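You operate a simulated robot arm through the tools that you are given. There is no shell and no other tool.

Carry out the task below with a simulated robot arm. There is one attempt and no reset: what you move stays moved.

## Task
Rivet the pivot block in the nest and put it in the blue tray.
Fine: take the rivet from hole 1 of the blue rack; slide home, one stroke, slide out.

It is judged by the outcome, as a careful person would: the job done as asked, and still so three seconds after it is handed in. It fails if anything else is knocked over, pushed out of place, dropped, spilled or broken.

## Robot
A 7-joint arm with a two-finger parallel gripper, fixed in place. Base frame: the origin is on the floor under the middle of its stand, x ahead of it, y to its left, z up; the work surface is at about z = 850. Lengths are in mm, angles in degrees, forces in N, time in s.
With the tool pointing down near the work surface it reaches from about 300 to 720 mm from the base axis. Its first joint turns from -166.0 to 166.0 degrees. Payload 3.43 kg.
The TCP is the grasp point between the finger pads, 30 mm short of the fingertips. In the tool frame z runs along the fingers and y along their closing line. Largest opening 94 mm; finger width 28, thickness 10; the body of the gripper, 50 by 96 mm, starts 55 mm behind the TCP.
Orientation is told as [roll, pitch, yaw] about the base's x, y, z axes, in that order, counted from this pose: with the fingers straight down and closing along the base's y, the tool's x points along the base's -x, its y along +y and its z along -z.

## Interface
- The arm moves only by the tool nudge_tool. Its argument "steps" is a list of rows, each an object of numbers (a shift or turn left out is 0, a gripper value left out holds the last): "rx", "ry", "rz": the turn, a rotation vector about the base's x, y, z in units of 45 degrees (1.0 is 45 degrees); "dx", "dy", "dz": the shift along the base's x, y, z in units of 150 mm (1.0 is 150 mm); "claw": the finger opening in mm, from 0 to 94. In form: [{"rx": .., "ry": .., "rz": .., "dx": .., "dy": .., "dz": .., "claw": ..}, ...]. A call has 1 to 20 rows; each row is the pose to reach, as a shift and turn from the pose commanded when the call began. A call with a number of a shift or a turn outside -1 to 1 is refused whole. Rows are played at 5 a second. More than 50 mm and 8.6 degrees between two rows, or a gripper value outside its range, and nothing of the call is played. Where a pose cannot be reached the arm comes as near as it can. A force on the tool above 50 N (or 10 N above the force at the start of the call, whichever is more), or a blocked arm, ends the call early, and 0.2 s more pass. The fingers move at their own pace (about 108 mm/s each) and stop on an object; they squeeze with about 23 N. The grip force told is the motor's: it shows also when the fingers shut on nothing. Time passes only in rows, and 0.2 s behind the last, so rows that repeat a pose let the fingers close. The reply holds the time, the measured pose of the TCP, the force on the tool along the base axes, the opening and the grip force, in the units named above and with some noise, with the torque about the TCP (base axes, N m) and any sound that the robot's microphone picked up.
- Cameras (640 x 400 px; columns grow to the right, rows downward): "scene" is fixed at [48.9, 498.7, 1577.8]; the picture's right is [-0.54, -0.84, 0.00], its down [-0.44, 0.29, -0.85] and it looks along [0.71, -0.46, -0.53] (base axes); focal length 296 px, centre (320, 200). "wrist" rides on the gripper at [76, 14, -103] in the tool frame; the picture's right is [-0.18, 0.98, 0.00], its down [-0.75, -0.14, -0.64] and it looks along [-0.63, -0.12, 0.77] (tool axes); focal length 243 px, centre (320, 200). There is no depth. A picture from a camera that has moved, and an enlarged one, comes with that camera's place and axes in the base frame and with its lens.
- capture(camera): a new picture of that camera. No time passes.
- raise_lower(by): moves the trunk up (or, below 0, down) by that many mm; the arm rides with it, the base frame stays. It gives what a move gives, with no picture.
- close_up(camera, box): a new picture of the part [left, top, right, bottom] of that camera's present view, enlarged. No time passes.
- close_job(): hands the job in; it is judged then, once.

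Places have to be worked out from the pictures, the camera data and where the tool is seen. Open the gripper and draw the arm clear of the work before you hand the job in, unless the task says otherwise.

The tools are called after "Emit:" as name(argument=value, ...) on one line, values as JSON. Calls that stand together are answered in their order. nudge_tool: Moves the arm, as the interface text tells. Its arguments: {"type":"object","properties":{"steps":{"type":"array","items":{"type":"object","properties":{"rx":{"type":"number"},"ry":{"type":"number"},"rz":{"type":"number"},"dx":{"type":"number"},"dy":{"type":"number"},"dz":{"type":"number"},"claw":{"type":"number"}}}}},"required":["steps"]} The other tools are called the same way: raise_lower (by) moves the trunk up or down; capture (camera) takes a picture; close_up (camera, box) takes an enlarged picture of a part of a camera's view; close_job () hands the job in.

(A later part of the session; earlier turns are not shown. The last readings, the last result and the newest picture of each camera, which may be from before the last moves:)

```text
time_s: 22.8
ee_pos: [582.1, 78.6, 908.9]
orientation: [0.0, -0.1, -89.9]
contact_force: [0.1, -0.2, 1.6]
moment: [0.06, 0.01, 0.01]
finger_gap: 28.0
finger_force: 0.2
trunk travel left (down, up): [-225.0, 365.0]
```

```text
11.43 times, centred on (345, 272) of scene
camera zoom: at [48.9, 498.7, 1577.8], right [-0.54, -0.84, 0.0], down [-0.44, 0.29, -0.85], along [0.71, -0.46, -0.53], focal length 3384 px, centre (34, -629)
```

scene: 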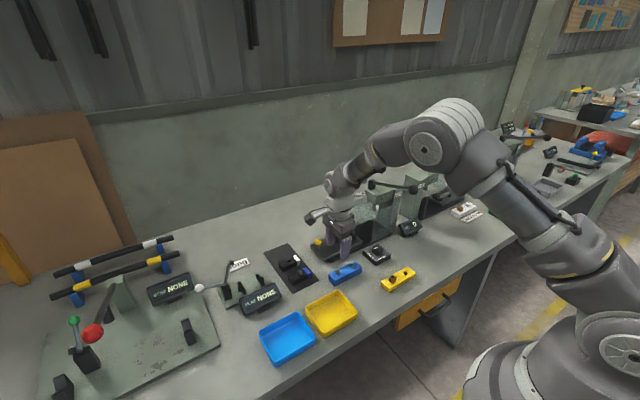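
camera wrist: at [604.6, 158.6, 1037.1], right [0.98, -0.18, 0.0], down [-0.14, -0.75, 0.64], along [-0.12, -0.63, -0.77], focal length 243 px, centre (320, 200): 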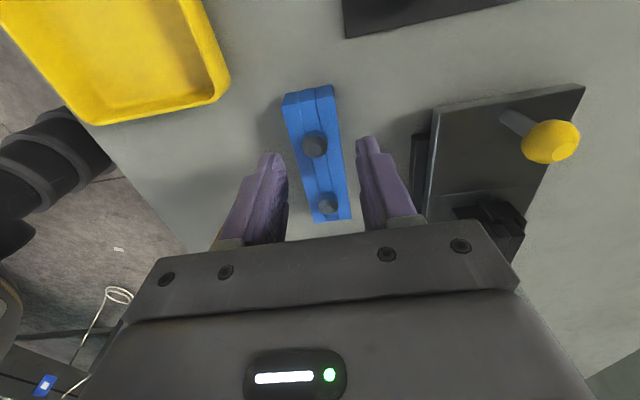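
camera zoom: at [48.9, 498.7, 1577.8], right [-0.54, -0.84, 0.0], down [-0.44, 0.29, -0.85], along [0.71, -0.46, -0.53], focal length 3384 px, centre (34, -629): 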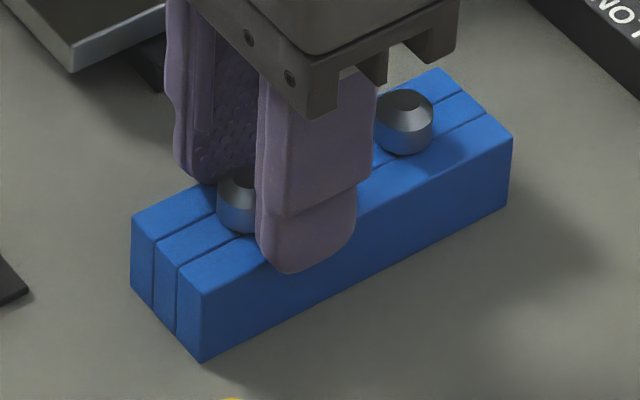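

The head is between the fingers, within ~1 mm of centre, and there's no significant force. I close on the head here.

Emit:
nudge_tool(steps=[{"claw": 22}, {"claw": 14}, {"claw": 5}, {"claw": 5}, {"claw": 5}])

Emit:
close_up(camera="wrist", box=[270, 110, 370, 190])

Emit:
close_up(camera="scene", box=[325, 255, 365, 290])

```text
time_s: 24.0
ee_pos: [585.8, 77.9, 908.1]
orientation: [0.1, 0.0, -90.1]
contact_force: [11.2, 0.8, 5.7]
moment: [-0.02, -0.27, -0.06]
finger_gap: 14.7
finger_force: 22.7
trunk travel left (down, up): [-225.0, 365.0]
```

```text
5.00 times, centred on (320, 150) of wrist
camera zoom: at [600.9, 154.5, 1011.0], right [0.98, -0.18, 0.0], down [-0.14, -0.75, 0.64], along [-0.12, -0.63, -0.77], focal length 1213 px, centre (320, 450)
```

zoom: 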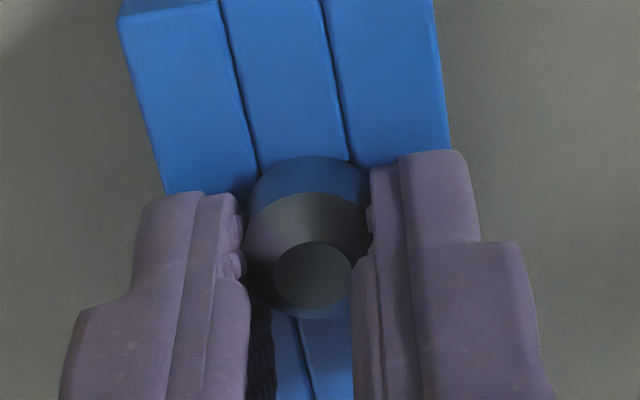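

```text
11.43 times, centred on (345, 272) of scene
camera zoom: at [48.9, 498.7, 1577.8], right [-0.54, -0.84, 0.0], down [-0.44, 0.29, -0.85], along [0.71, -0.46, -0.53], focal length 3384 px, centre (34, -629)
```

zoom: 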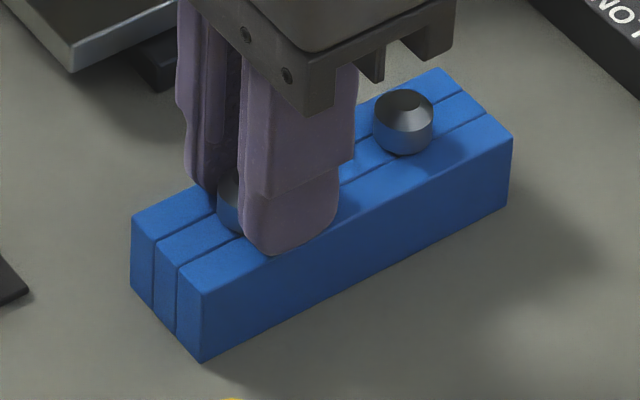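

The rivet head is gripped (14.7 mm) with a side force of ~11 N in x because the hole holds it slightly to +x; I'll shift +0.7 mm to relieve it before lifting.

Emit:
nudge_tool(steps=[{"dx": 0.0047, "claw": 5}, {"dx": 0.0047, "claw": 5}])

```text
time_s: 24.6
ee_pos: [584.4, 76.8, 908.2]
orientation: [0.0, 0.0, -90.0]
contact_force: [9.4, -0.3, 9.7]
moment: [-0.03, -0.14, -0.03]
finger_gap: 14.8
finger_force: 23.0
trunk travel left (down, up): [-225.0, 365.0]
```

Some side force (9 N) and upward reaction (10 N) remain; I'll ease another 0.7 mm in +x and raise gently by 2 mm to see the loads.

Emit:
nudge_tool(steps=[{"dx": 0.0047, "claw": 5}, {"dx": 0.0047, "dz": 0.0067, "claw": 5}, {"dx": 0.0047, "dz": 0.0133, "claw": 5}])

Emit:
close_up(camera="scene", box=[325, 255, 365, 290])

```text
time_s: 25.4
ee_pos: [583.4, 77.9, 908.3]
orientation: [-0.1, 0.1, -90.0]
contact_force: [0.0, -1.4, 0.7]
moment: [0.02, -0.01, 0.0]
finger_gap: 14.7
finger_force: 23.1
trunk travel left (down, up): [-225.0, 365.0]
```

```text
11.43 times, centred on (345, 272) of scene
camera zoom: at [48.9, 498.7, 1577.8], right [-0.54, -0.84, 0.0], down [-0.44, 0.29, -0.85], along [0.71, -0.46, -0.53], focal length 3384 px, centre (34, -629)
```

zoom: 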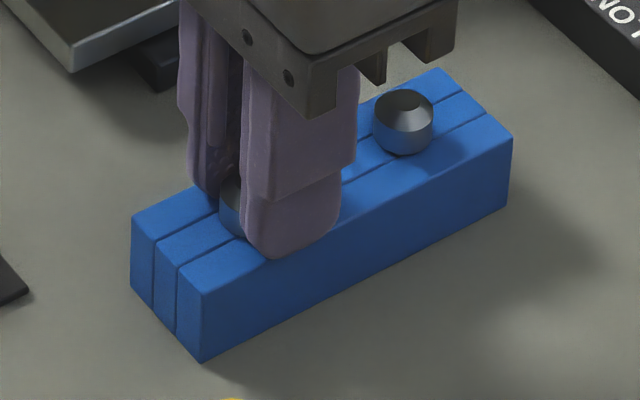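

Loads are near zero and the rack hasn't moved. Lifting straight up 60 mm in small rows.

Emit:
nudge_tool(steps=[{"dz": 0.03, "claw": 5}, {"dz": 0.06, "claw": 5}, {"dz": 0.1, "claw": 5}, {"dz": 0.15, "claw": 5}, {"dz": 0.2, "claw": 5}, {"dz": 0.3, "claw": 5}, {"dz": 0.4, "claw": 5}])

Emit:
capture(camera="wrist")

Emit:
close_up(camera="wrist", box=[270, 110, 370, 190])

Emit:
close_up(camera="scene", box=[310, 225, 380, 295])

```text
time_s: 27.0
ee_pos: [585.0, 78.2, 968.8]
orientation: [0.0, 0.1, -90.0]
contact_force: [0.1, 0.3, 0.1]
moment: [-0.01, 0.02, -0.01]
finger_gap: 14.3
finger_force: 23.1
trunk travel left (down, up): [-225.0, 365.0]
```

```text
taken
camera wrist: at [601.5, 154.4, 1072.6], right [0.98, -0.18, 0.0], down [-0.14, -0.75, 0.64], along [-0.12, -0.63, -0.77], focal length 243 px, centre (320, 200)
```

wrist: 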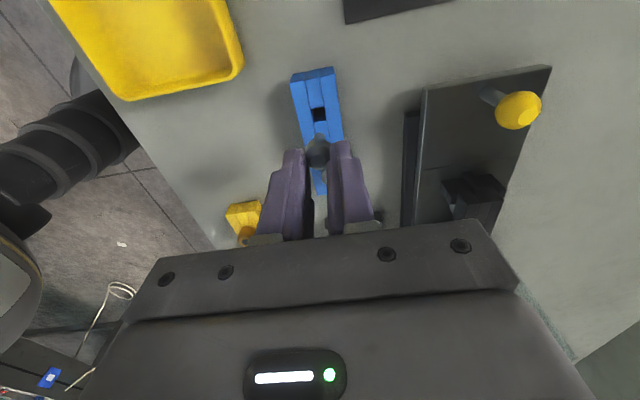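

```text
5.00 times, centred on (320, 150) of wrist
camera zoom: at [601.5, 154.4, 1072.6], right [0.98, -0.18, 0.0], down [-0.14, -0.75, 0.64], along [-0.12, -0.63, -0.77], focal length 1213 px, centre (320, 450)
```

zoom: 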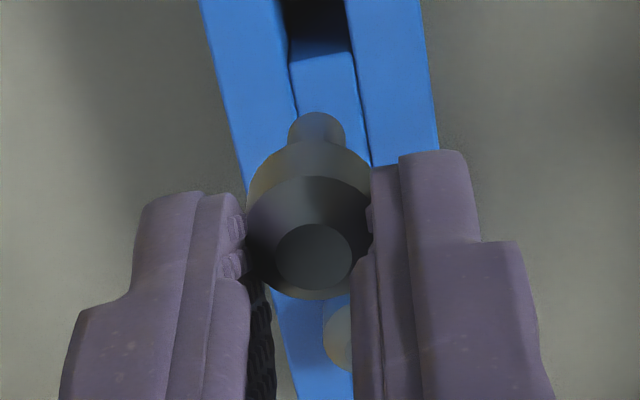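

```text
5.71 times, centred on (345, 260) of scene
camera zoom: at [48.9, 498.7, 1577.8], right [-0.54, -0.84, 0.0], down [-0.44, 0.29, -0.85], along [0.71, -0.46, -0.53], focal length 1692 px, centre (177, -143)
```

zoom: 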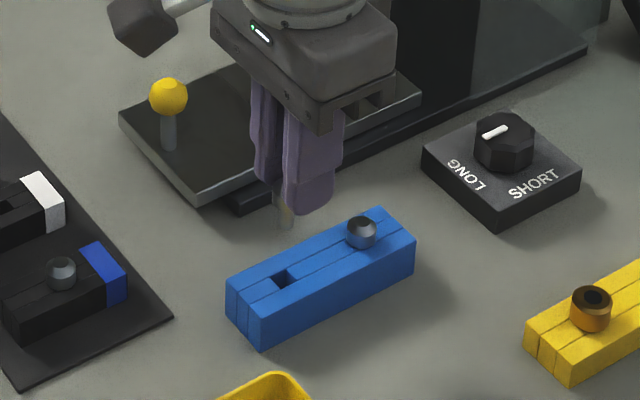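

The rivet came out cleanly (round shank). It seems to have slid a few mm down in the pads; I'll look closer at how it's held before moving on.

Emit:
close_up(camera="wrist", box=[298, 124, 342, 176])

Emit:
close_up(camera="scene", box=[332, 246, 356, 270])

```text
7.69 times, centred on (320, 150) of wrist
camera zoom: at [601.5, 154.4, 1072.6], right [0.98, -0.18, 0.0], down [-0.14, -0.75, 0.64], along [-0.12, -0.63, -0.77], focal length 1866 px, centre (320, 585)
```

zoom: 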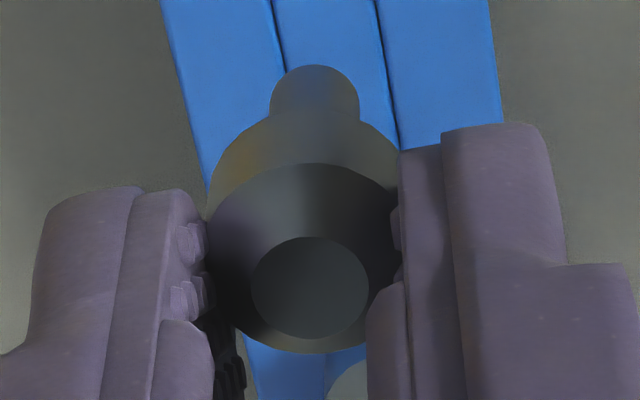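

```text
16.00 times, centred on (344, 258) of scene
camera zoom: at [48.9, 498.7, 1577.8], right [-0.54, -0.84, 0.0], down [-0.44, 0.29, -0.85], along [0.71, -0.46, -0.53], focal length 4737 px, centre (-64, -728)
```

zoom: 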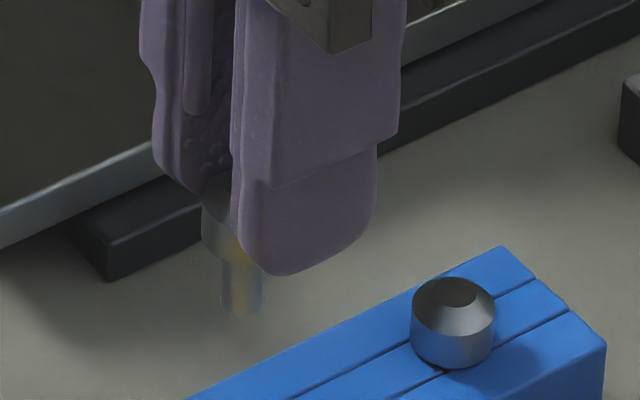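

The rivet is held upright by its head with its ~13 mm shank (≈8 mm dia) below the tips. The nest hole is at about (716.6, −41, 909); I'll move there at z≈1000, well above the block.

Emit:
nudge_tool(steps=[{"dz": 0.1, "claw": 5}, {"dx": 0.1, "dy": -0.09, "dz": 0.2, "claw": 5}, {"dx": 0.25, "dy": -0.22, "dz": 0.2, "claw": 5}, {"dx": 0.4, "dy": -0.35, "dz": 0.2, "claw": 5}, {"dx": 0.55, "dy": -0.48, "dz": 0.2, "claw": 5}, {"dx": 0.7, "dy": -0.61, "dz": 0.2, "claw": 5}, {"dx": 0.8, "dy": -0.72, "dz": 0.2, "claw": 5}, {"dx": 0.85, "dy": -0.79, "dz": 0.2, "claw": 5}])

Emit:
capture(camera="wrist")

Emit:
capture(camera="scene")

```text
time_s: 28.8
ee_pos: [712.1, -38.5, 999.9]
orientation: [0.0, 0.1, -90.0]
contact_force: [-0.7, 0.4, -0.2]
moment: [-0.01, 0.03, 0.03]
finger_gap: 14.8
finger_force: 23.2
trunk travel left (down, up): [-225.0, 365.0]
```

```text
taken
camera wrist: at [728.7, 37.4, 1103.2], right [0.98, -0.18, 0.0], down [-0.14, -0.75, 0.64], along [-0.12, -0.63, -0.77], focal length 243 px, centre (320, 200)
```

wrist: 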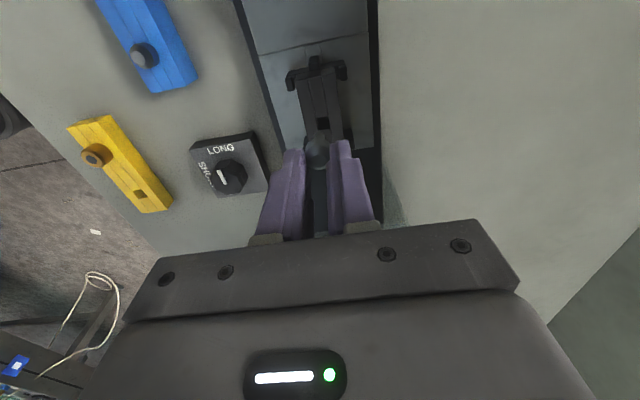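

```text
taken
```

scene: 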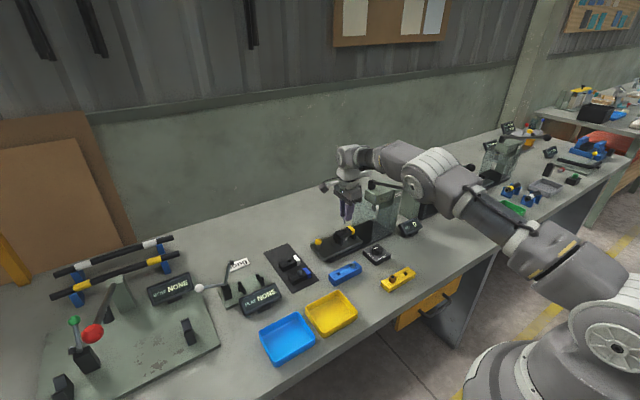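

The nest hole region is in view below. The forearm now passes over the press, so I'll check clearance to the press lever and zoom on the hole.

Emit:
close_up(camera="scene", box=[310, 130, 450, 270])

Emit:
close_up(camera="wrist", box=[270, 60, 370, 190])

```text
2.86 times, centred on (380, 200) of scene
camera zoom: at [48.9, 498.7, 1577.8], right [-0.54, -0.84, 0.0], down [-0.44, 0.29, -0.85], along [0.71, -0.46, -0.53], focal length 846 px, centre (149, 200)
```

zoom: 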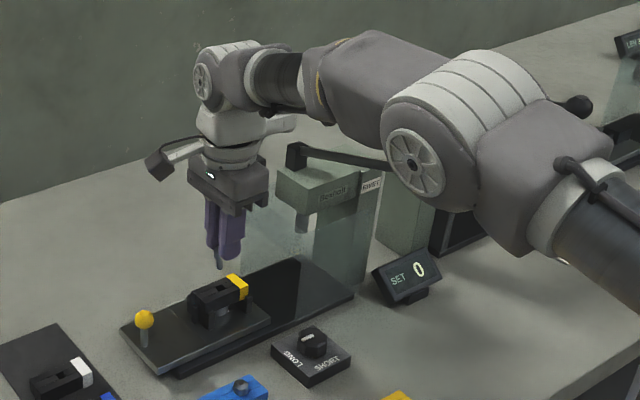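

```text
3.08 times, centred on (320, 125) of wrist
camera zoom: at [728.7, 37.4, 1103.2], right [0.98, -0.18, 0.0], down [-0.14, -0.75, 0.64], along [-0.12, -0.63, -0.77], focal length 746 px, centre (320, 431)
```

zoom: 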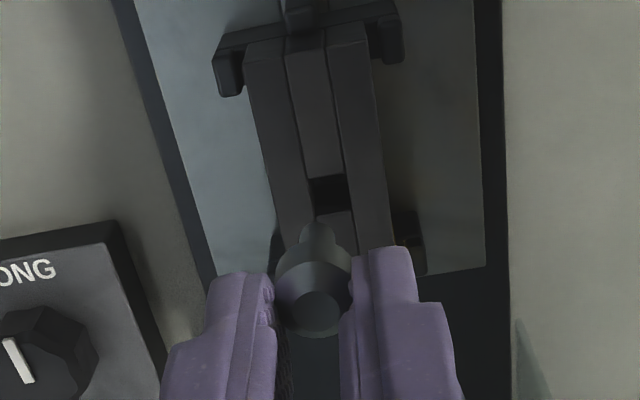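

The elbow looks well above and away from the press lever. From the picture the hole lies about +1.6 mm x, −5 mm y from the shank tip; I'll apply that and lower to TCP z≈972 (shank tip ~8 mm above the block), then re-measure.

Emit:
nudge_tool(steps=[{"dx": 0.01, "dy": -0.03, "dz": 0, "claw": 5}, {"dx": 0.01, "dy": -0.03, "dz": -0.08, "claw": 5}, {"dx": 0.01, "dy": -0.03, "dz": -0.16, "claw": 5}, {"dx": 0.01, "dy": -0.03, "dz": -0.19, "claw": 5}, {"dx": 0.01, "dy": -0.03, "dz": -0.19, "claw": 5}])

Emit:
close_up(camera="wrist", box=[280, 100, 360, 170])

Emit:
close_up(camera="scene", box=[325, 200, 375, 250])

```text
time_s: 30.0
ee_pos: [714.2, -44.5, 972.1]
orientation: [0.0, 0.0, -90.0]
contact_force: [0.0, -0.6, -0.7]
moment: [0.01, 0.0, 0.02]
finger_gap: 14.6
finger_force: 23.3
trunk travel left (down, up): [-225.0, 365.0]
```

```text
5.71 times, centred on (320, 135) of wrist
camera zoom: at [730.1, 32.2, 1074.6], right [0.98, -0.18, 0.0], down [-0.14, -0.75, 0.64], along [-0.12, -0.63, -0.77], focal length 1386 px, centre (320, 571)
```

zoom: 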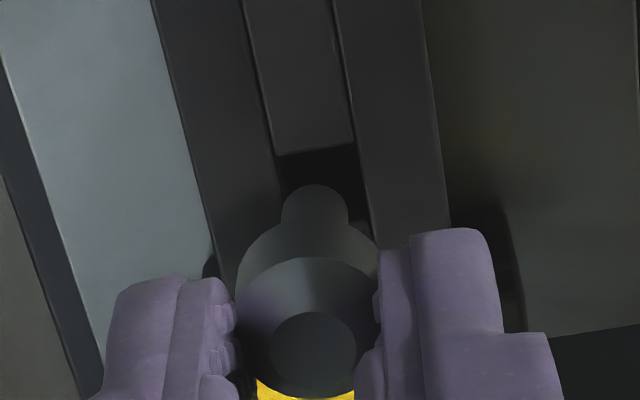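

```text
8.00 times, centred on (350, 225) of scene
camera zoom: at [48.9, 498.7, 1577.8], right [-0.54, -0.84, 0.0], down [-0.44, 0.29, -0.85], along [0.71, -0.46, -0.53], focal length 2368 px, centre (80, 0)
```

zoom: 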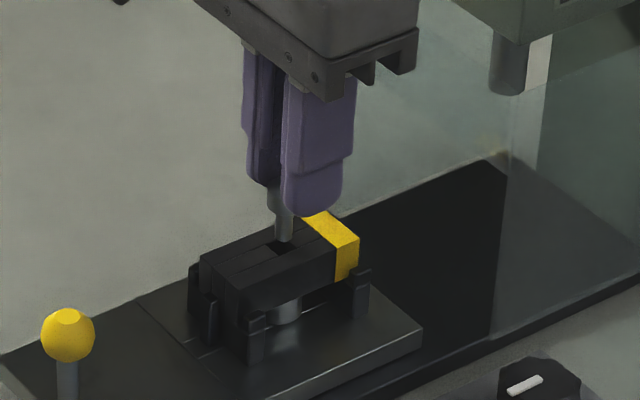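

The shank tip is almost over the hole. I'll zoom from the scene camera to measure the remaining offset and height.

Emit:
close_up(camera="scene", box=[335, 215, 365, 240])

Emit:
close_up(camera="wrist", box=[300, 115, 340, 150])

```text
16.00 times, centred on (350, 228) of scene
camera zoom: at [48.9, 498.7, 1577.8], right [-0.54, -0.84, 0.0], down [-0.44, 0.29, -0.85], along [0.71, -0.46, -0.53], focal length 4737 px, centre (-160, -240)
```

zoom: 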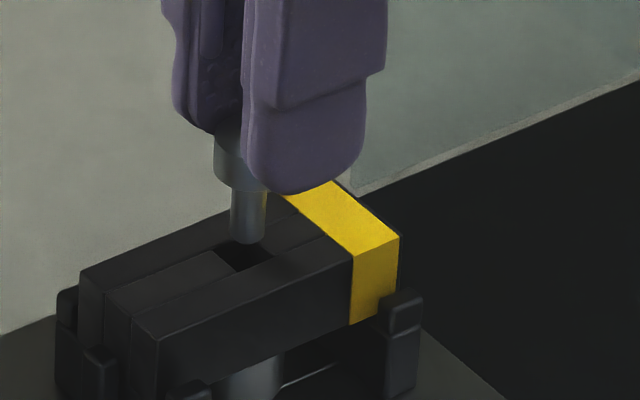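

```text
11.43 times, centred on (320, 132) of wrist
camera zoom: at [730.1, 32.2, 1074.6], right [0.98, -0.18, 0.0], down [-0.14, -0.75, 0.64], along [-0.12, -0.63, -0.77], focal length 2773 px, centre (320, 971)
```

zoom: 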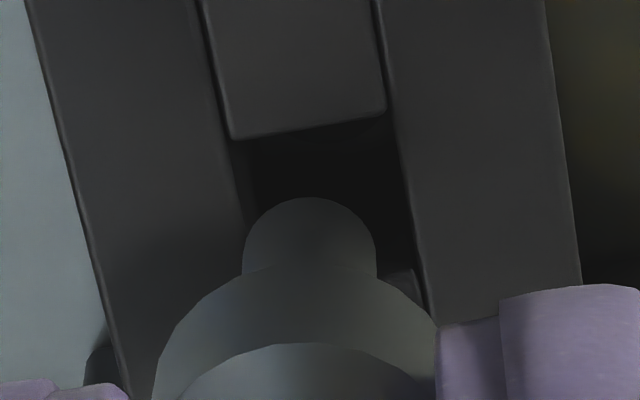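

Combining both views: the shank tip is ~6 mm above the block, about 0.9 mm short in x and within ~0.5 mm in y. Correct x by +0.9 and y by +0.3, lower 4 mm and re-check.

Emit:
nudge_tool(steps=[{"dx": 0.006, "dy": 0.002, "dz": 0, "claw": 5}, {"dx": 0.006, "dy": 0.002, "dz": -0.0133, "claw": 5}, {"dx": 0.006, "dy": 0.002, "dz": -0.0267, "claw": 5}, {"dx": 0.006, "dy": 0.002, "dz": -0.0267, "claw": 5}])

Emit:
close_up(camera="scene", box=[335, 215, 365, 240])

Emit:
close_up(camera="wrist", box=[300, 115, 340, 150])

```text
time_s: 31.0
ee_pos: [714.6, -45.2, 967.6]
orientation: [0.0, 0.0, -90.0]
contact_force: [0.0, -0.1, 0.1]
moment: [0.05, -0.02, 0.02]
finger_gap: 14.8
finger_force: 23.1
trunk travel left (down, up): [-225.0, 365.0]
```

```text
16.00 times, centred on (350, 228) of scene
camera zoom: at [48.9, 498.7, 1577.8], right [-0.54, -0.84, 0.0], down [-0.44, 0.29, -0.85], along [0.71, -0.46, -0.53], focal length 4737 px, centre (-160, -240)
```

zoom: 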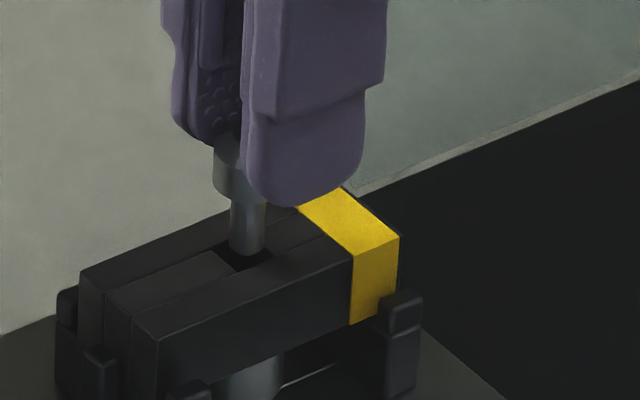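

```text
11.43 times, centred on (320, 132) of wrist
camera zoom: at [731.0, 31.6, 1070.5], right [0.98, -0.18, 0.0], down [-0.14, -0.75, 0.64], along [-0.12, -0.63, -0.77], focal length 2773 px, centre (320, 971)
```

zoom: 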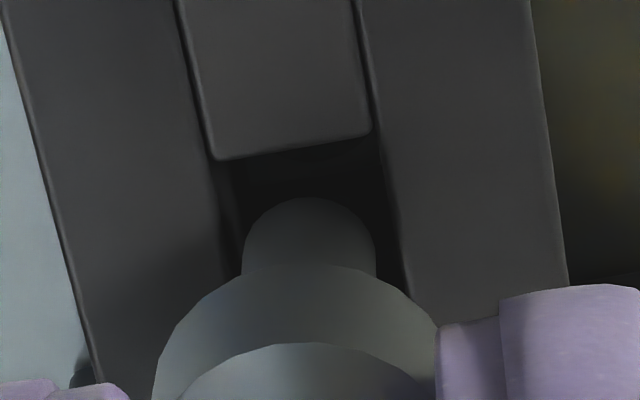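

The tip is ~2 mm above the block; the shank needs about +0.4 mm x and +0.8 mm y to sit centrally. I'll apply this and lower 5 mm, checking the force.

Emit:
nudge_tool(steps=[{"dx": 0.0027, "dy": 0.0053, "dz": 0, "claw": 5}, {"dx": 0.0027, "dy": 0.0053, "dz": -0.0067, "claw": 5}, {"dx": 0.0027, "dy": 0.0053, "dz": -0.0133, "claw": 5}, {"dx": 0.0027, "dy": 0.0053, "dz": -0.02, "claw": 5}, {"dx": 0.0027, "dy": 0.0053, "dz": -0.0333, "claw": 5}])

Emit:
close_up(camera="scene", box=[335, 215, 365, 240])

Emit:
close_up(camera="wrist", box=[300, 115, 340, 150])

```text
time_s: 32.2
ee_pos: [715.2, -43.1, 961.5]
orientation: [-0.1, 0.0, -90.1]
contact_force: [0.6, 0.3, 0.0]
moment: [0.0, -0.01, 0.0]
finger_gap: 15.0
finger_force: 23.5
trunk travel left (down, up): [-225.0, 365.0]
```

```text
16.00 times, centred on (350, 228) of scene
camera zoom: at [48.9, 498.7, 1577.8], right [-0.54, -0.84, 0.0], down [-0.44, 0.29, -0.85], along [0.71, -0.46, -0.53], focal length 4737 px, centre (-160, -240)
```

zoom: 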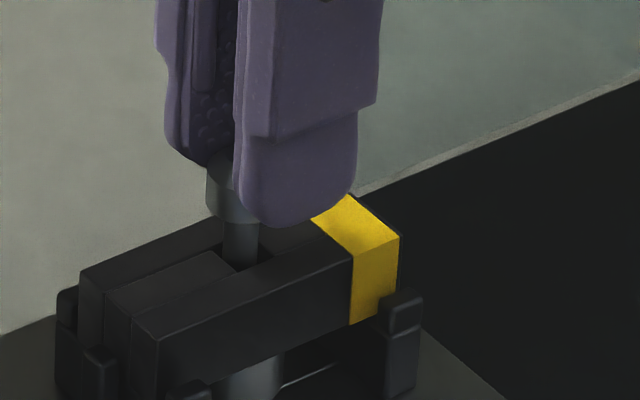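

```text
11.43 times, centred on (320, 132) of wrist
camera zoom: at [731.4, 32.9, 1065.0], right [0.98, -0.18, 0.0], down [-0.14, -0.75, 0.64], along [-0.12, -0.63, -0.77], focal length 2773 px, centre (320, 971)
```

zoom: 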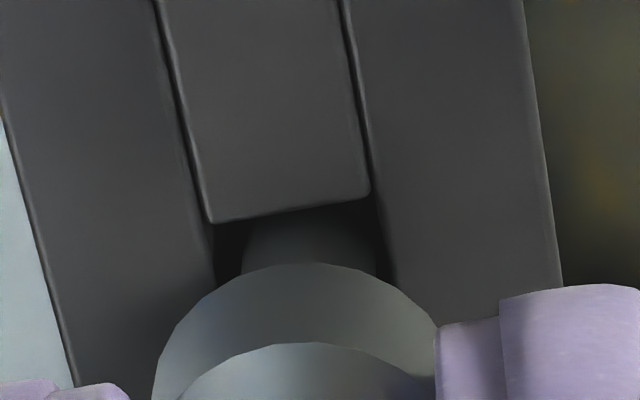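

The shank has entered the hole with no force. It's slightly toward +x, so I shift −0.5 mm and go down 6 mm more.

Emit:
nudge_tool(steps=[{"dx": -0.0033, "dz": 0, "claw": 5}, {"dx": -0.0033, "dz": -0.0133, "claw": 5}, {"dx": -0.0033, "dz": -0.0267, "claw": 5}, {"dx": -0.0033, "dz": -0.04, "claw": 5}])

Emit:
close_up(camera="scene", box=[335, 215, 365, 240])

Emit:
close_up(camera="wrist", box=[290, 115, 350, 165])

```text
time_s: 33.2
ee_pos: [715.9, -44.1, 956.0]
orientation: [0.0, 0.0, -89.9]
contact_force: [-0.4, -0.3, -0.7]
moment: [-0.02, -0.01, -0.04]
finger_gap: 14.9
finger_force: 22.9
trunk travel left (down, up): [-225.0, 365.0]
```

```text
16.00 times, centred on (350, 228) of scene
camera zoom: at [48.9, 498.7, 1577.8], right [-0.54, -0.84, 0.0], down [-0.44, 0.29, -0.85], along [0.71, -0.46, -0.53], focal length 4737 px, centre (-160, -240)
```

zoom: 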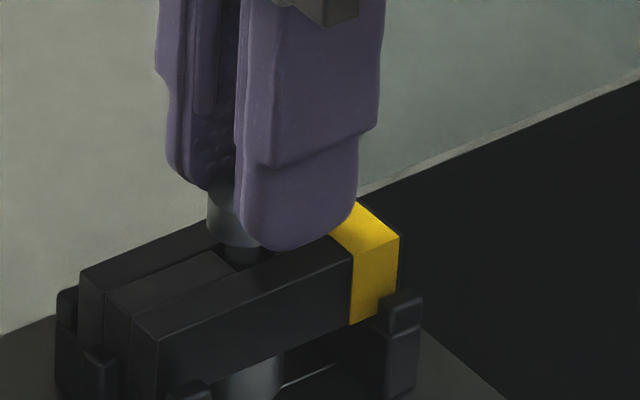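

```text
8.00 times, centred on (320, 140) of wrist
camera zoom: at [730.8, 32.8, 1058.8], right [0.98, -0.18, 0.0], down [-0.14, -0.75, 0.64], along [-0.12, -0.63, -0.77], focal length 1941 px, centre (320, 680)
```

zoom: 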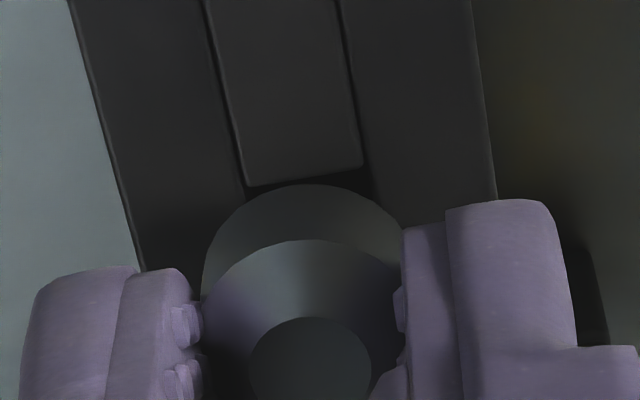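

Going down smoothly; about 6 mm remains to seat. Lower 5 mm and check.

Emit:
nudge_tool(steps=[{"dz": -0.0133, "claw": 5}, {"dz": -0.0267, "claw": 5}, {"dz": -0.0333, "claw": 5}])

Emit:
close_up(camera="scene", box=[335, 215, 365, 240])

Emit:
close_up(camera="wrist", box=[290, 115, 350, 165])

```text
time_s: 34.0
ee_pos: [714.7, -43.8, 951.7]
orientation: [0.0, 0.0, -90.0]
contact_force: [-0.4, -0.8, -0.3]
moment: [0.0, 0.03, 0.02]
finger_gap: 14.5
finger_force: 22.8
trunk travel left (down, up): [-225.0, 365.0]
```

```text
16.00 times, centred on (350, 228) of scene
camera zoom: at [48.9, 498.7, 1577.8], right [-0.54, -0.84, 0.0], down [-0.44, 0.29, -0.85], along [0.71, -0.46, -0.53], focal length 4737 px, centre (-160, -240)
```

zoom: 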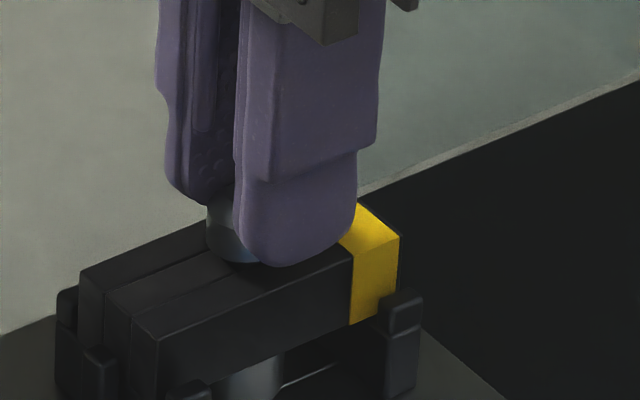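

```text
8.00 times, centred on (320, 140) of wrist
camera zoom: at [731.0, 32.6, 1054.2], right [0.98, -0.18, 0.0], down [-0.14, -0.75, 0.64], along [-0.12, -0.63, -0.77], focal length 1941 px, centre (320, 680)
```

zoom: 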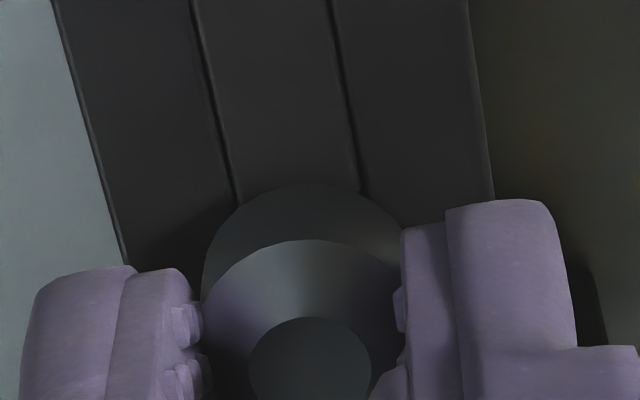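

Close to seating (≈1–2 mm left). Lower 1.5 mm and read the force.

Emit:
nudge_tool(steps=[{"dz": -0.005, "claw": 5}, {"dz": -0.01, "claw": 5}, {"dz": -0.01, "claw": 5}])

Emit:
close_up(camera="scene", box=[335, 215, 365, 240])

```text
time_s: 34.8
ee_pos: [715.1, -44.3, 949.8]
orientation: [0.0, 0.0, -90.1]
contact_force: [-0.5, -1.0, 1.3]
moment: [-0.03, 0.06, -0.01]
finger_gap: 14.5
finger_force: 22.9
trunk travel left (down, up): [-225.0, 365.0]
```

```text
16.00 times, centred on (350, 228) of scene
camera zoom: at [48.9, 498.7, 1577.8], right [-0.54, -0.84, 0.0], down [-0.44, 0.29, -0.85], along [0.71, -0.46, -0.53], focal length 4737 px, centre (-160, -240)
```

zoom: 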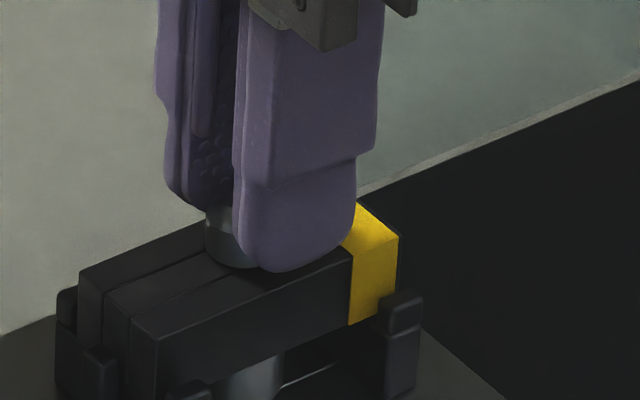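

Possibly just touching; one more millimetre.

Emit:
nudge_tool(steps=[{"dz": -0.0033, "claw": 5}, {"dz": -0.0067, "claw": 5}, {"dz": -0.0067, "claw": 5}])

Emit:
close_up(camera="wrist", box=[290, 115, 350, 165])

```text
time_s: 35.6
ee_pos: [715.8, -43.9, 948.2]
orientation: [0.1, 0.0, -90.0]
contact_force: [2.4, -0.3, 6.4]
moment: [0.0, -0.06, -0.01]
finger_gap: 14.6
finger_force: 22.7
trunk travel left (down, up): [-225.0, 365.0]
```

```text
8.00 times, centred on (320, 140) of wrist
camera zoom: at [731.0, 32.8, 1051.8], right [0.98, -0.18, 0.0], down [-0.14, -0.75, 0.64], along [-0.12, -0.63, -0.77], focal length 1941 px, centre (320, 680)
```

zoom: 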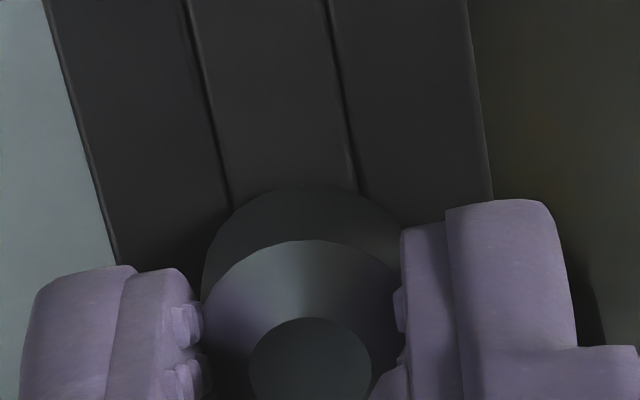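

Contact: 6 N upward, the head is seated on the block. I open the fingers gently to release, then rise.

Emit:
nudge_tool(steps=[{"dz": 0.002, "claw": 13}, {"dz": 0.002, "claw": 18}, {"dz": 0.002, "claw": 24}, {"dz": 0.002, "claw": 30}, {"dz": 0.002, "claw": 36}])

Emit:
close_up(camera="wrist", box=[270, 110, 370, 190])

Emit:
close_up(camera="scene", box=[330, 210, 370, 245])

```text
time_s: 36.8
ee_pos: [714.8, -43.7, 948.6]
orientation: [-0.1, 0.1, -90.0]
contact_force: [-0.7, -0.2, -0.1]
moment: [0.0, 0.0, 0.01]
finger_gap: 36.3
finger_force: 0.1
trunk travel left (down, up): [-225.0, 365.0]
```

```text
5.00 times, centred on (320, 150) of wrist
camera zoom: at [730.9, 32.9, 1051.5], right [0.98, -0.18, 0.0], down [-0.14, -0.75, 0.64], along [-0.12, -0.63, -0.77], focal length 1213 px, centre (320, 450)
```

zoom: 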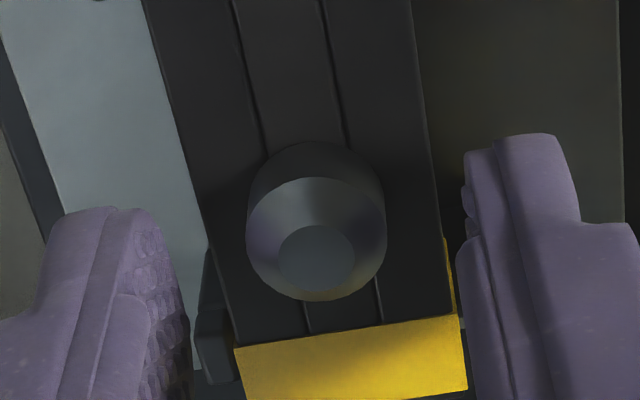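

```text
11.43 times, centred on (350, 228) of scene
camera zoom: at [48.9, 498.7, 1577.8], right [-0.54, -0.84, 0.0], down [-0.44, 0.29, -0.85], along [0.71, -0.46, -0.53], focal length 3384 px, centre (-23, -114)
```

zoom: 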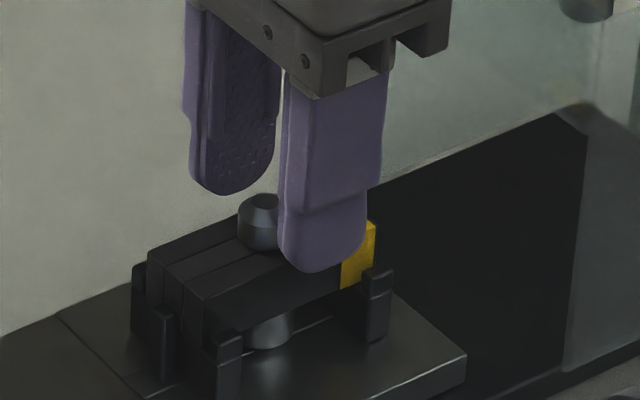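

The rivet stands seated in the block. I rise 60 mm straight up, then move to above the yellow knob of the slide near (716, 75).

Emit:
nudge_tool(steps=[{"dz": 0.05, "claw": 40}, {"dz": 0.15, "claw": 40}, {"dz": 0.27, "claw": 44}, {"dz": 0.38, "claw": 44}])

Emit:
nudge_tool(steps=[{"dy": 0.15}, {"dy": 0.3}, {"dy": 0.45}, {"dy": 0.6}, {"dy": 0.75}, {"dy": 0.8}])

Emit:
capture(camera="wrist")

Emit:
close_up(camera="scene", box=[290, 150, 450, 270])

```text
time_s: 37.8
ee_pos: [713.7, -44.1, 1005.7]
orientation: [0.0, 0.0, -90.0]
contact_force: [1.0, 1.1, 0.8]
moment: [-0.01, -0.02, 0.03]
finger_gap: 44.0
finger_force: 0.1
trunk travel left (down, up): [-225.0, 365.0]
```

```text
time_s: 39.2
ee_pos: [715.2, 77.3, 1006.1]
orientation: [0.0, 0.1, -90.1]
contact_force: [-0.2, -0.2, -0.1]
moment: [0.02, -0.01, 0.01]
finger_gap: 43.7
finger_force: 0.1
trunk travel left (down, up): [-225.0, 365.0]
```

```text
taken
camera wrist: at [731.0, 153.0, 1108.2], right [0.98, -0.19, 0.0], down [-0.14, -0.75, 0.64], along [-0.12, -0.63, -0.77], focal length 243 px, centre (320, 200)
```

wrist: 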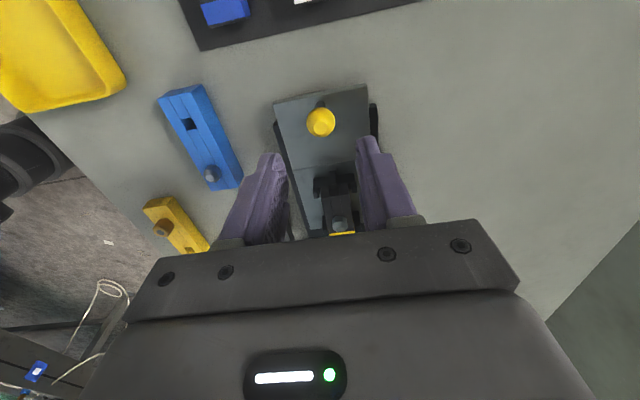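

```text
3.33 times, centred on (370, 210) of scene
camera zoom: at [48.9, 498.7, 1577.8], right [-0.54, -0.84, 0.0], down [-0.44, 0.29, -0.85], along [0.71, -0.46, -0.53], focal length 987 px, centre (153, 167)
```

zoom: 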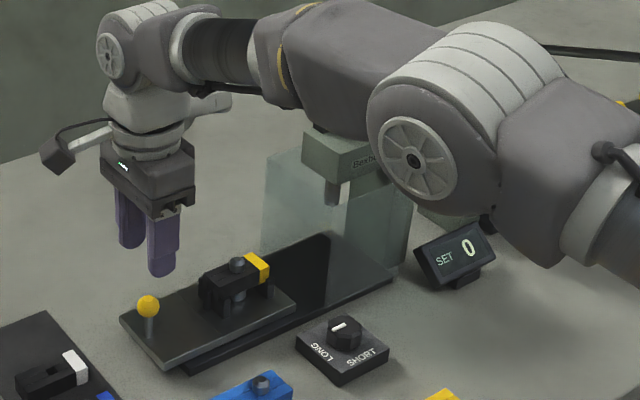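

The knob is right below the tool axis (≈+0.5, −0.8 mm). I'll descend to TCP z≈935 with fingers open and look again.

Emit:
nudge_tool(steps=[{"dx": 0.003, "dy": -0.005, "dz": -0.15}, {"dx": 0.003, "dy": -0.005, "dz": -0.3}, {"dx": 0.003, "dy": -0.005, "dz": -0.42}, {"dx": 0.003, "dy": -0.005, "dz": -0.47}])

Emit:
close_up(camera="wrist", box=[250, 90, 390, 210])

Emit:
close_up(camera="scene", box=[295, 205, 375, 265])

```text
time_s: 40.2
ee_pos: [716.2, 74.3, 935.2]
orientation: [0.0, 0.0, -90.1]
contact_force: [-0.4, -0.4, -1.0]
moment: [0.0, 0.03, 0.04]
finger_gap: 44.1
finger_force: 0.2
trunk travel left (down, up): [-225.0, 365.0]
```

```text
3.33 times, centred on (320, 150) of wrist
camera zoom: at [731.6, 151.1, 1038.5], right [0.98, -0.18, 0.0], down [-0.14, -0.75, 0.64], along [-0.12, -0.63, -0.77], focal length 809 px, centre (320, 367)
```

zoom: 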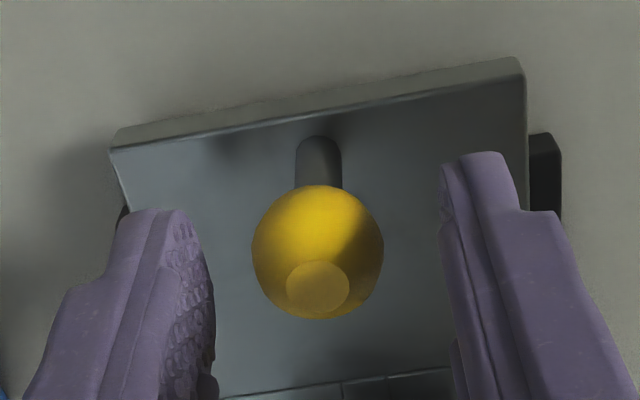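

```text
6.67 times, centred on (335, 235) of scene
camera zoom: at [48.9, 498.7, 1577.8], right [-0.54, -0.84, 0.0], down [-0.44, 0.29, -0.85], along [0.71, -0.46, -0.53], focal length 1974 px, centre (220, -33)
```

zoom: 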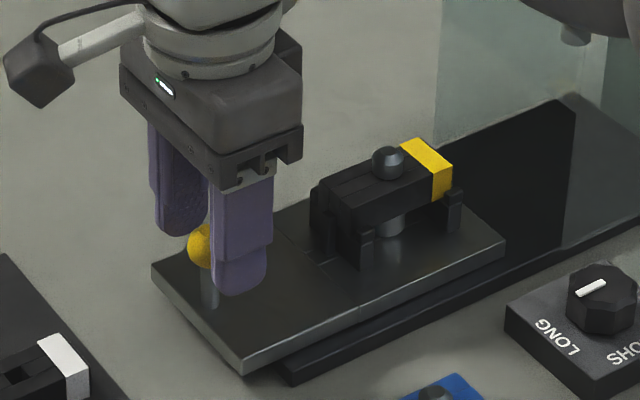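

The ball centre is ~21 mm below the TCP on the axis (z≈914). Lower 9 mm so the pads cover it, then close.

Emit:
nudge_tool(steps=[{"dz": -0.03}, {"dz": -0.06}, {"dz": -0.06, "claw": 30}, {"dz": -0.06, "claw": 18}, {"dz": -0.06, "claw": 10}, {"dz": -0.06, "claw": 10}])

Emit:
close_up(camera="wrist", box=[250, 90, 390, 210])

```text
time_s: 41.6
ee_pos: [715.3, 75.9, 927.4]
orientation: [0.0, 0.0, -89.9]
contact_force: [0.6, -0.3, 0.9]
moment: [0.11, -0.04, -0.01]
finger_gap: 22.4
finger_force: 44.5
trunk travel left (down, up): [-225.0, 365.0]
```

```text
3.33 times, centred on (320, 150) of wrist
camera zoom: at [731.2, 151.5, 1030.2], right [0.98, -0.18, 0.0], down [-0.14, -0.75, 0.64], along [-0.12, -0.63, -0.77], focal length 809 px, centre (320, 367)
```

zoom: 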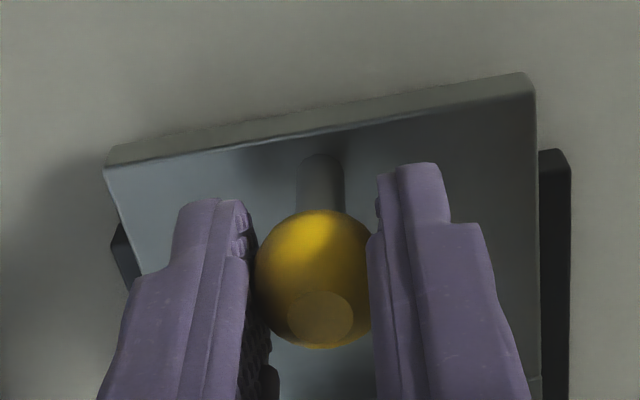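

Knob gripped (22.4 mm). I push the slide a first 15 mm in −y and look at the force.

Emit:
nudge_tool(steps=[{"dy": -0.02, "claw": 10}, {"dy": -0.05, "claw": 10}, {"dy": -0.1, "claw": 10}])

Emit:
close_up(camera="scene", box=[295, 180, 415, 270])

Emit:
close_up(camera="wrist", box=[250, 90, 390, 210])

```text
time_s: 42.4
ee_pos: [715.3, 59.6, 927.2]
orientation: [0.0, 0.0, -90.1]
contact_force: [-3.1, 1.0, 7.6]
moment: [0.38, 0.02, 0.04]
finger_gap: 22.8
finger_force: 45.1
trunk travel left (down, up): [-225.0, 365.0]
```

```text
4.44 times, centred on (355, 225) of scene
camera zoom: at [48.9, 498.7, 1577.8], right [-0.54, -0.84, 0.0], down [-0.44, 0.29, -0.85], along [0.71, -0.46, -0.53], focal length 1316 px, centre (164, 89)
```

zoom: 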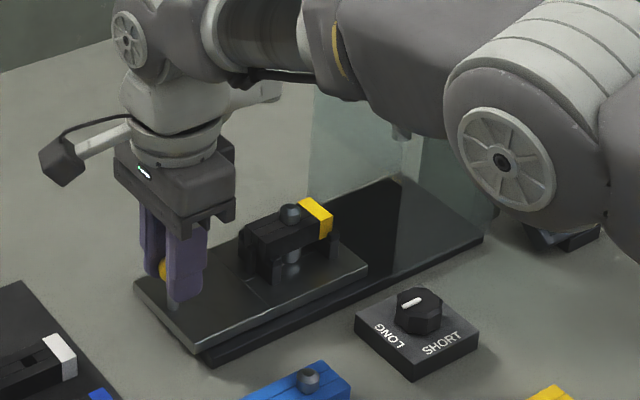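

```text
3.33 times, centred on (320, 150) of wrist
camera zoom: at [731.1, 137.3, 1030.2], right [0.98, -0.18, 0.0], down [-0.14, -0.75, 0.64], along [-0.12, -0.63, -0.77], focal length 809 px, centre (320, 367)
```

zoom: 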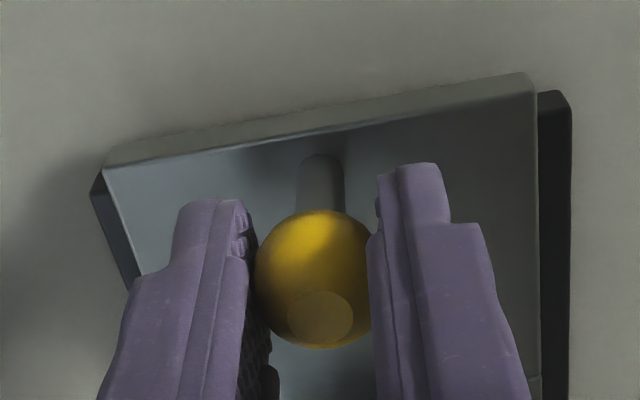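

The slide moves with the knob. The arm's elbow is getting low near the press lever/SET display, so before pushing further I check the whole scene for clearance.

Emit:
capture(camera="scene")

Emit:
close_up(camera="scene", box=[350, 150, 560, 300])

```text
taken
```

scene: 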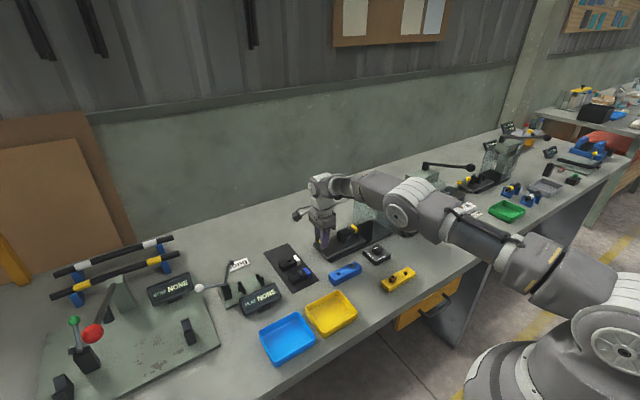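

```text
2.67 times, centred on (455, 225) of scene
camera zoom: at [48.9, 498.7, 1577.8], right [-0.54, -0.84, 0.0], down [-0.44, 0.29, -0.85], along [0.71, -0.46, -0.53], focal length 790 px, centre (-40, 133)
```

zoom: 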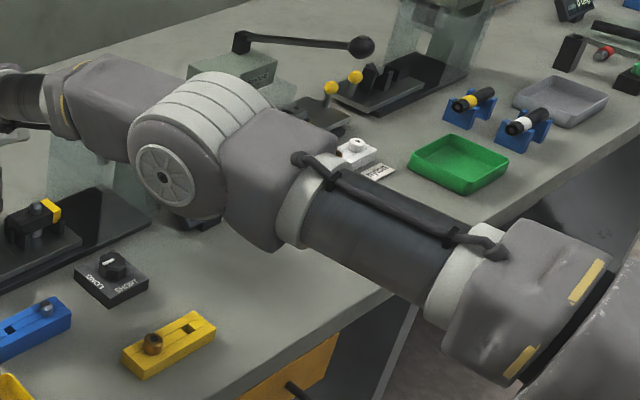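

The arm is nearly straight towards the knob; at the pushed-in position its line stays ~60 mm clear of the rivet press lever. I continue pushing the slide in −y by 60 mm.

Emit:
nudge_tool(steps=[{"dy": -0.06, "claw": 10}, {"dy": -0.13, "claw": 10}, {"dy": -0.2, "claw": 10}, {"dy": -0.27, "claw": 10}, {"dy": -0.34, "claw": 10}, {"dy": -0.4, "claw": 10}])

Emit:
close_up(camera="wrist", box=[230, 70, 410, 230])

Emit:
close_up(camera="scene", box=[295, 160, 435, 270])

```text
time_s: 43.8
ee_pos: [715.5, -0.5, 927.3]
orientation: [0.1, 0.0, -90.1]
contact_force: [3.2, -0.9, 11.4]
moment: [0.41, -0.11, 0.04]
finger_gap: 22.8
finger_force: 44.7
trunk travel left (down, up): [-225.0, 365.0]
```

```text
2.50 times, centred on (320, 150) of wrist
camera zoom: at [730.9, 76.2, 1030.2], right [0.98, -0.19, 0.0], down [-0.14, -0.75, 0.64], along [-0.12, -0.63, -0.77], focal length 606 px, centre (320, 325)
```

zoom: 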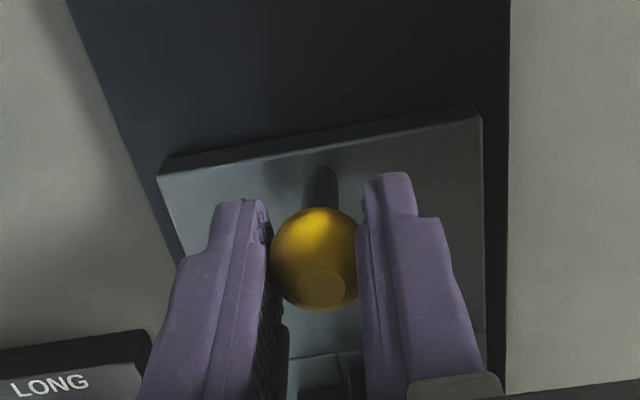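

```text
3.64 times, centred on (365, 215) of scene
camera zoom: at [48.9, 498.7, 1577.8], right [-0.54, -0.84, 0.0], down [-0.44, 0.29, -0.85], along [0.71, -0.46, -0.53], focal length 1077 px, centre (156, 146)
```

zoom: 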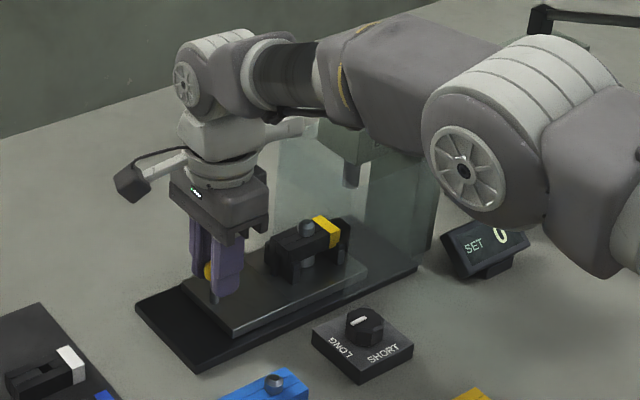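

Slide is 75 mm in and following well. I continue another 45 mm, easing the small vertical load by 1 mm.

Emit:
nudge_tool(steps=[{"dy": -0.05, "dz": 0.006, "claw": 10}, {"dy": -0.1, "dz": 0.006, "claw": 10}, {"dy": -0.15, "dz": 0.006, "claw": 10}, {"dy": -0.2, "dz": 0.006, "claw": 10}, {"dy": -0.25, "dz": 0.006, "claw": 10}, {"dy": -0.3, "dz": 0.006, "claw": 10}])

Emit:
close_up(camera="wrist", box=[230, 70, 410, 230])

Emit:
close_up(camera="scene", box=[295, 160, 435, 270])

```text
time_s: 45.2
ee_pos: [714.8, -45.0, 927.2]
orientation: [0.0, 0.0, -90.1]
contact_force: [-0.5, 0.0, 5.4]
moment: [0.28, -0.03, 0.0]
finger_gap: 22.6
finger_force: 45.1
trunk travel left (down, up): [-225.0, 365.0]
```

```text
2.50 times, centred on (320, 150) of wrist
camera zoom: at [731.2, 32.1, 1030.1], right [0.98, -0.19, 0.0], down [-0.14, -0.75, 0.64], along [-0.12, -0.63, -0.77], focal length 606 px, centre (320, 325)
```

zoom: 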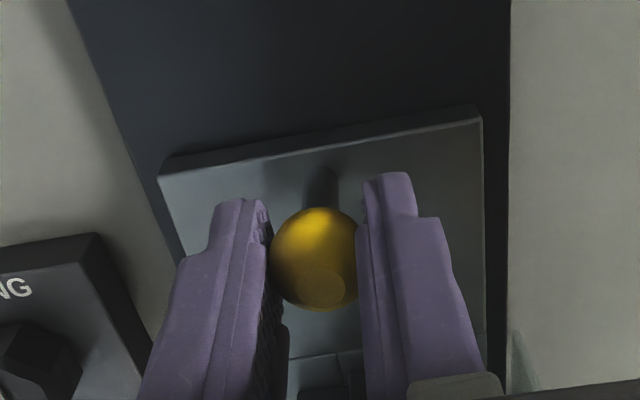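

```text
3.64 times, centred on (365, 215) of scene
camera zoom: at [48.9, 498.7, 1577.8], right [-0.54, -0.84, 0.0], down [-0.44, 0.29, -0.85], along [0.71, -0.46, -0.53], focal length 1077 px, centre (156, 146)
```

zoom: 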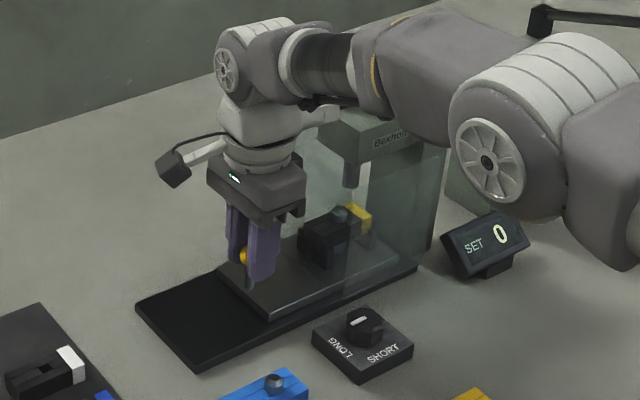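

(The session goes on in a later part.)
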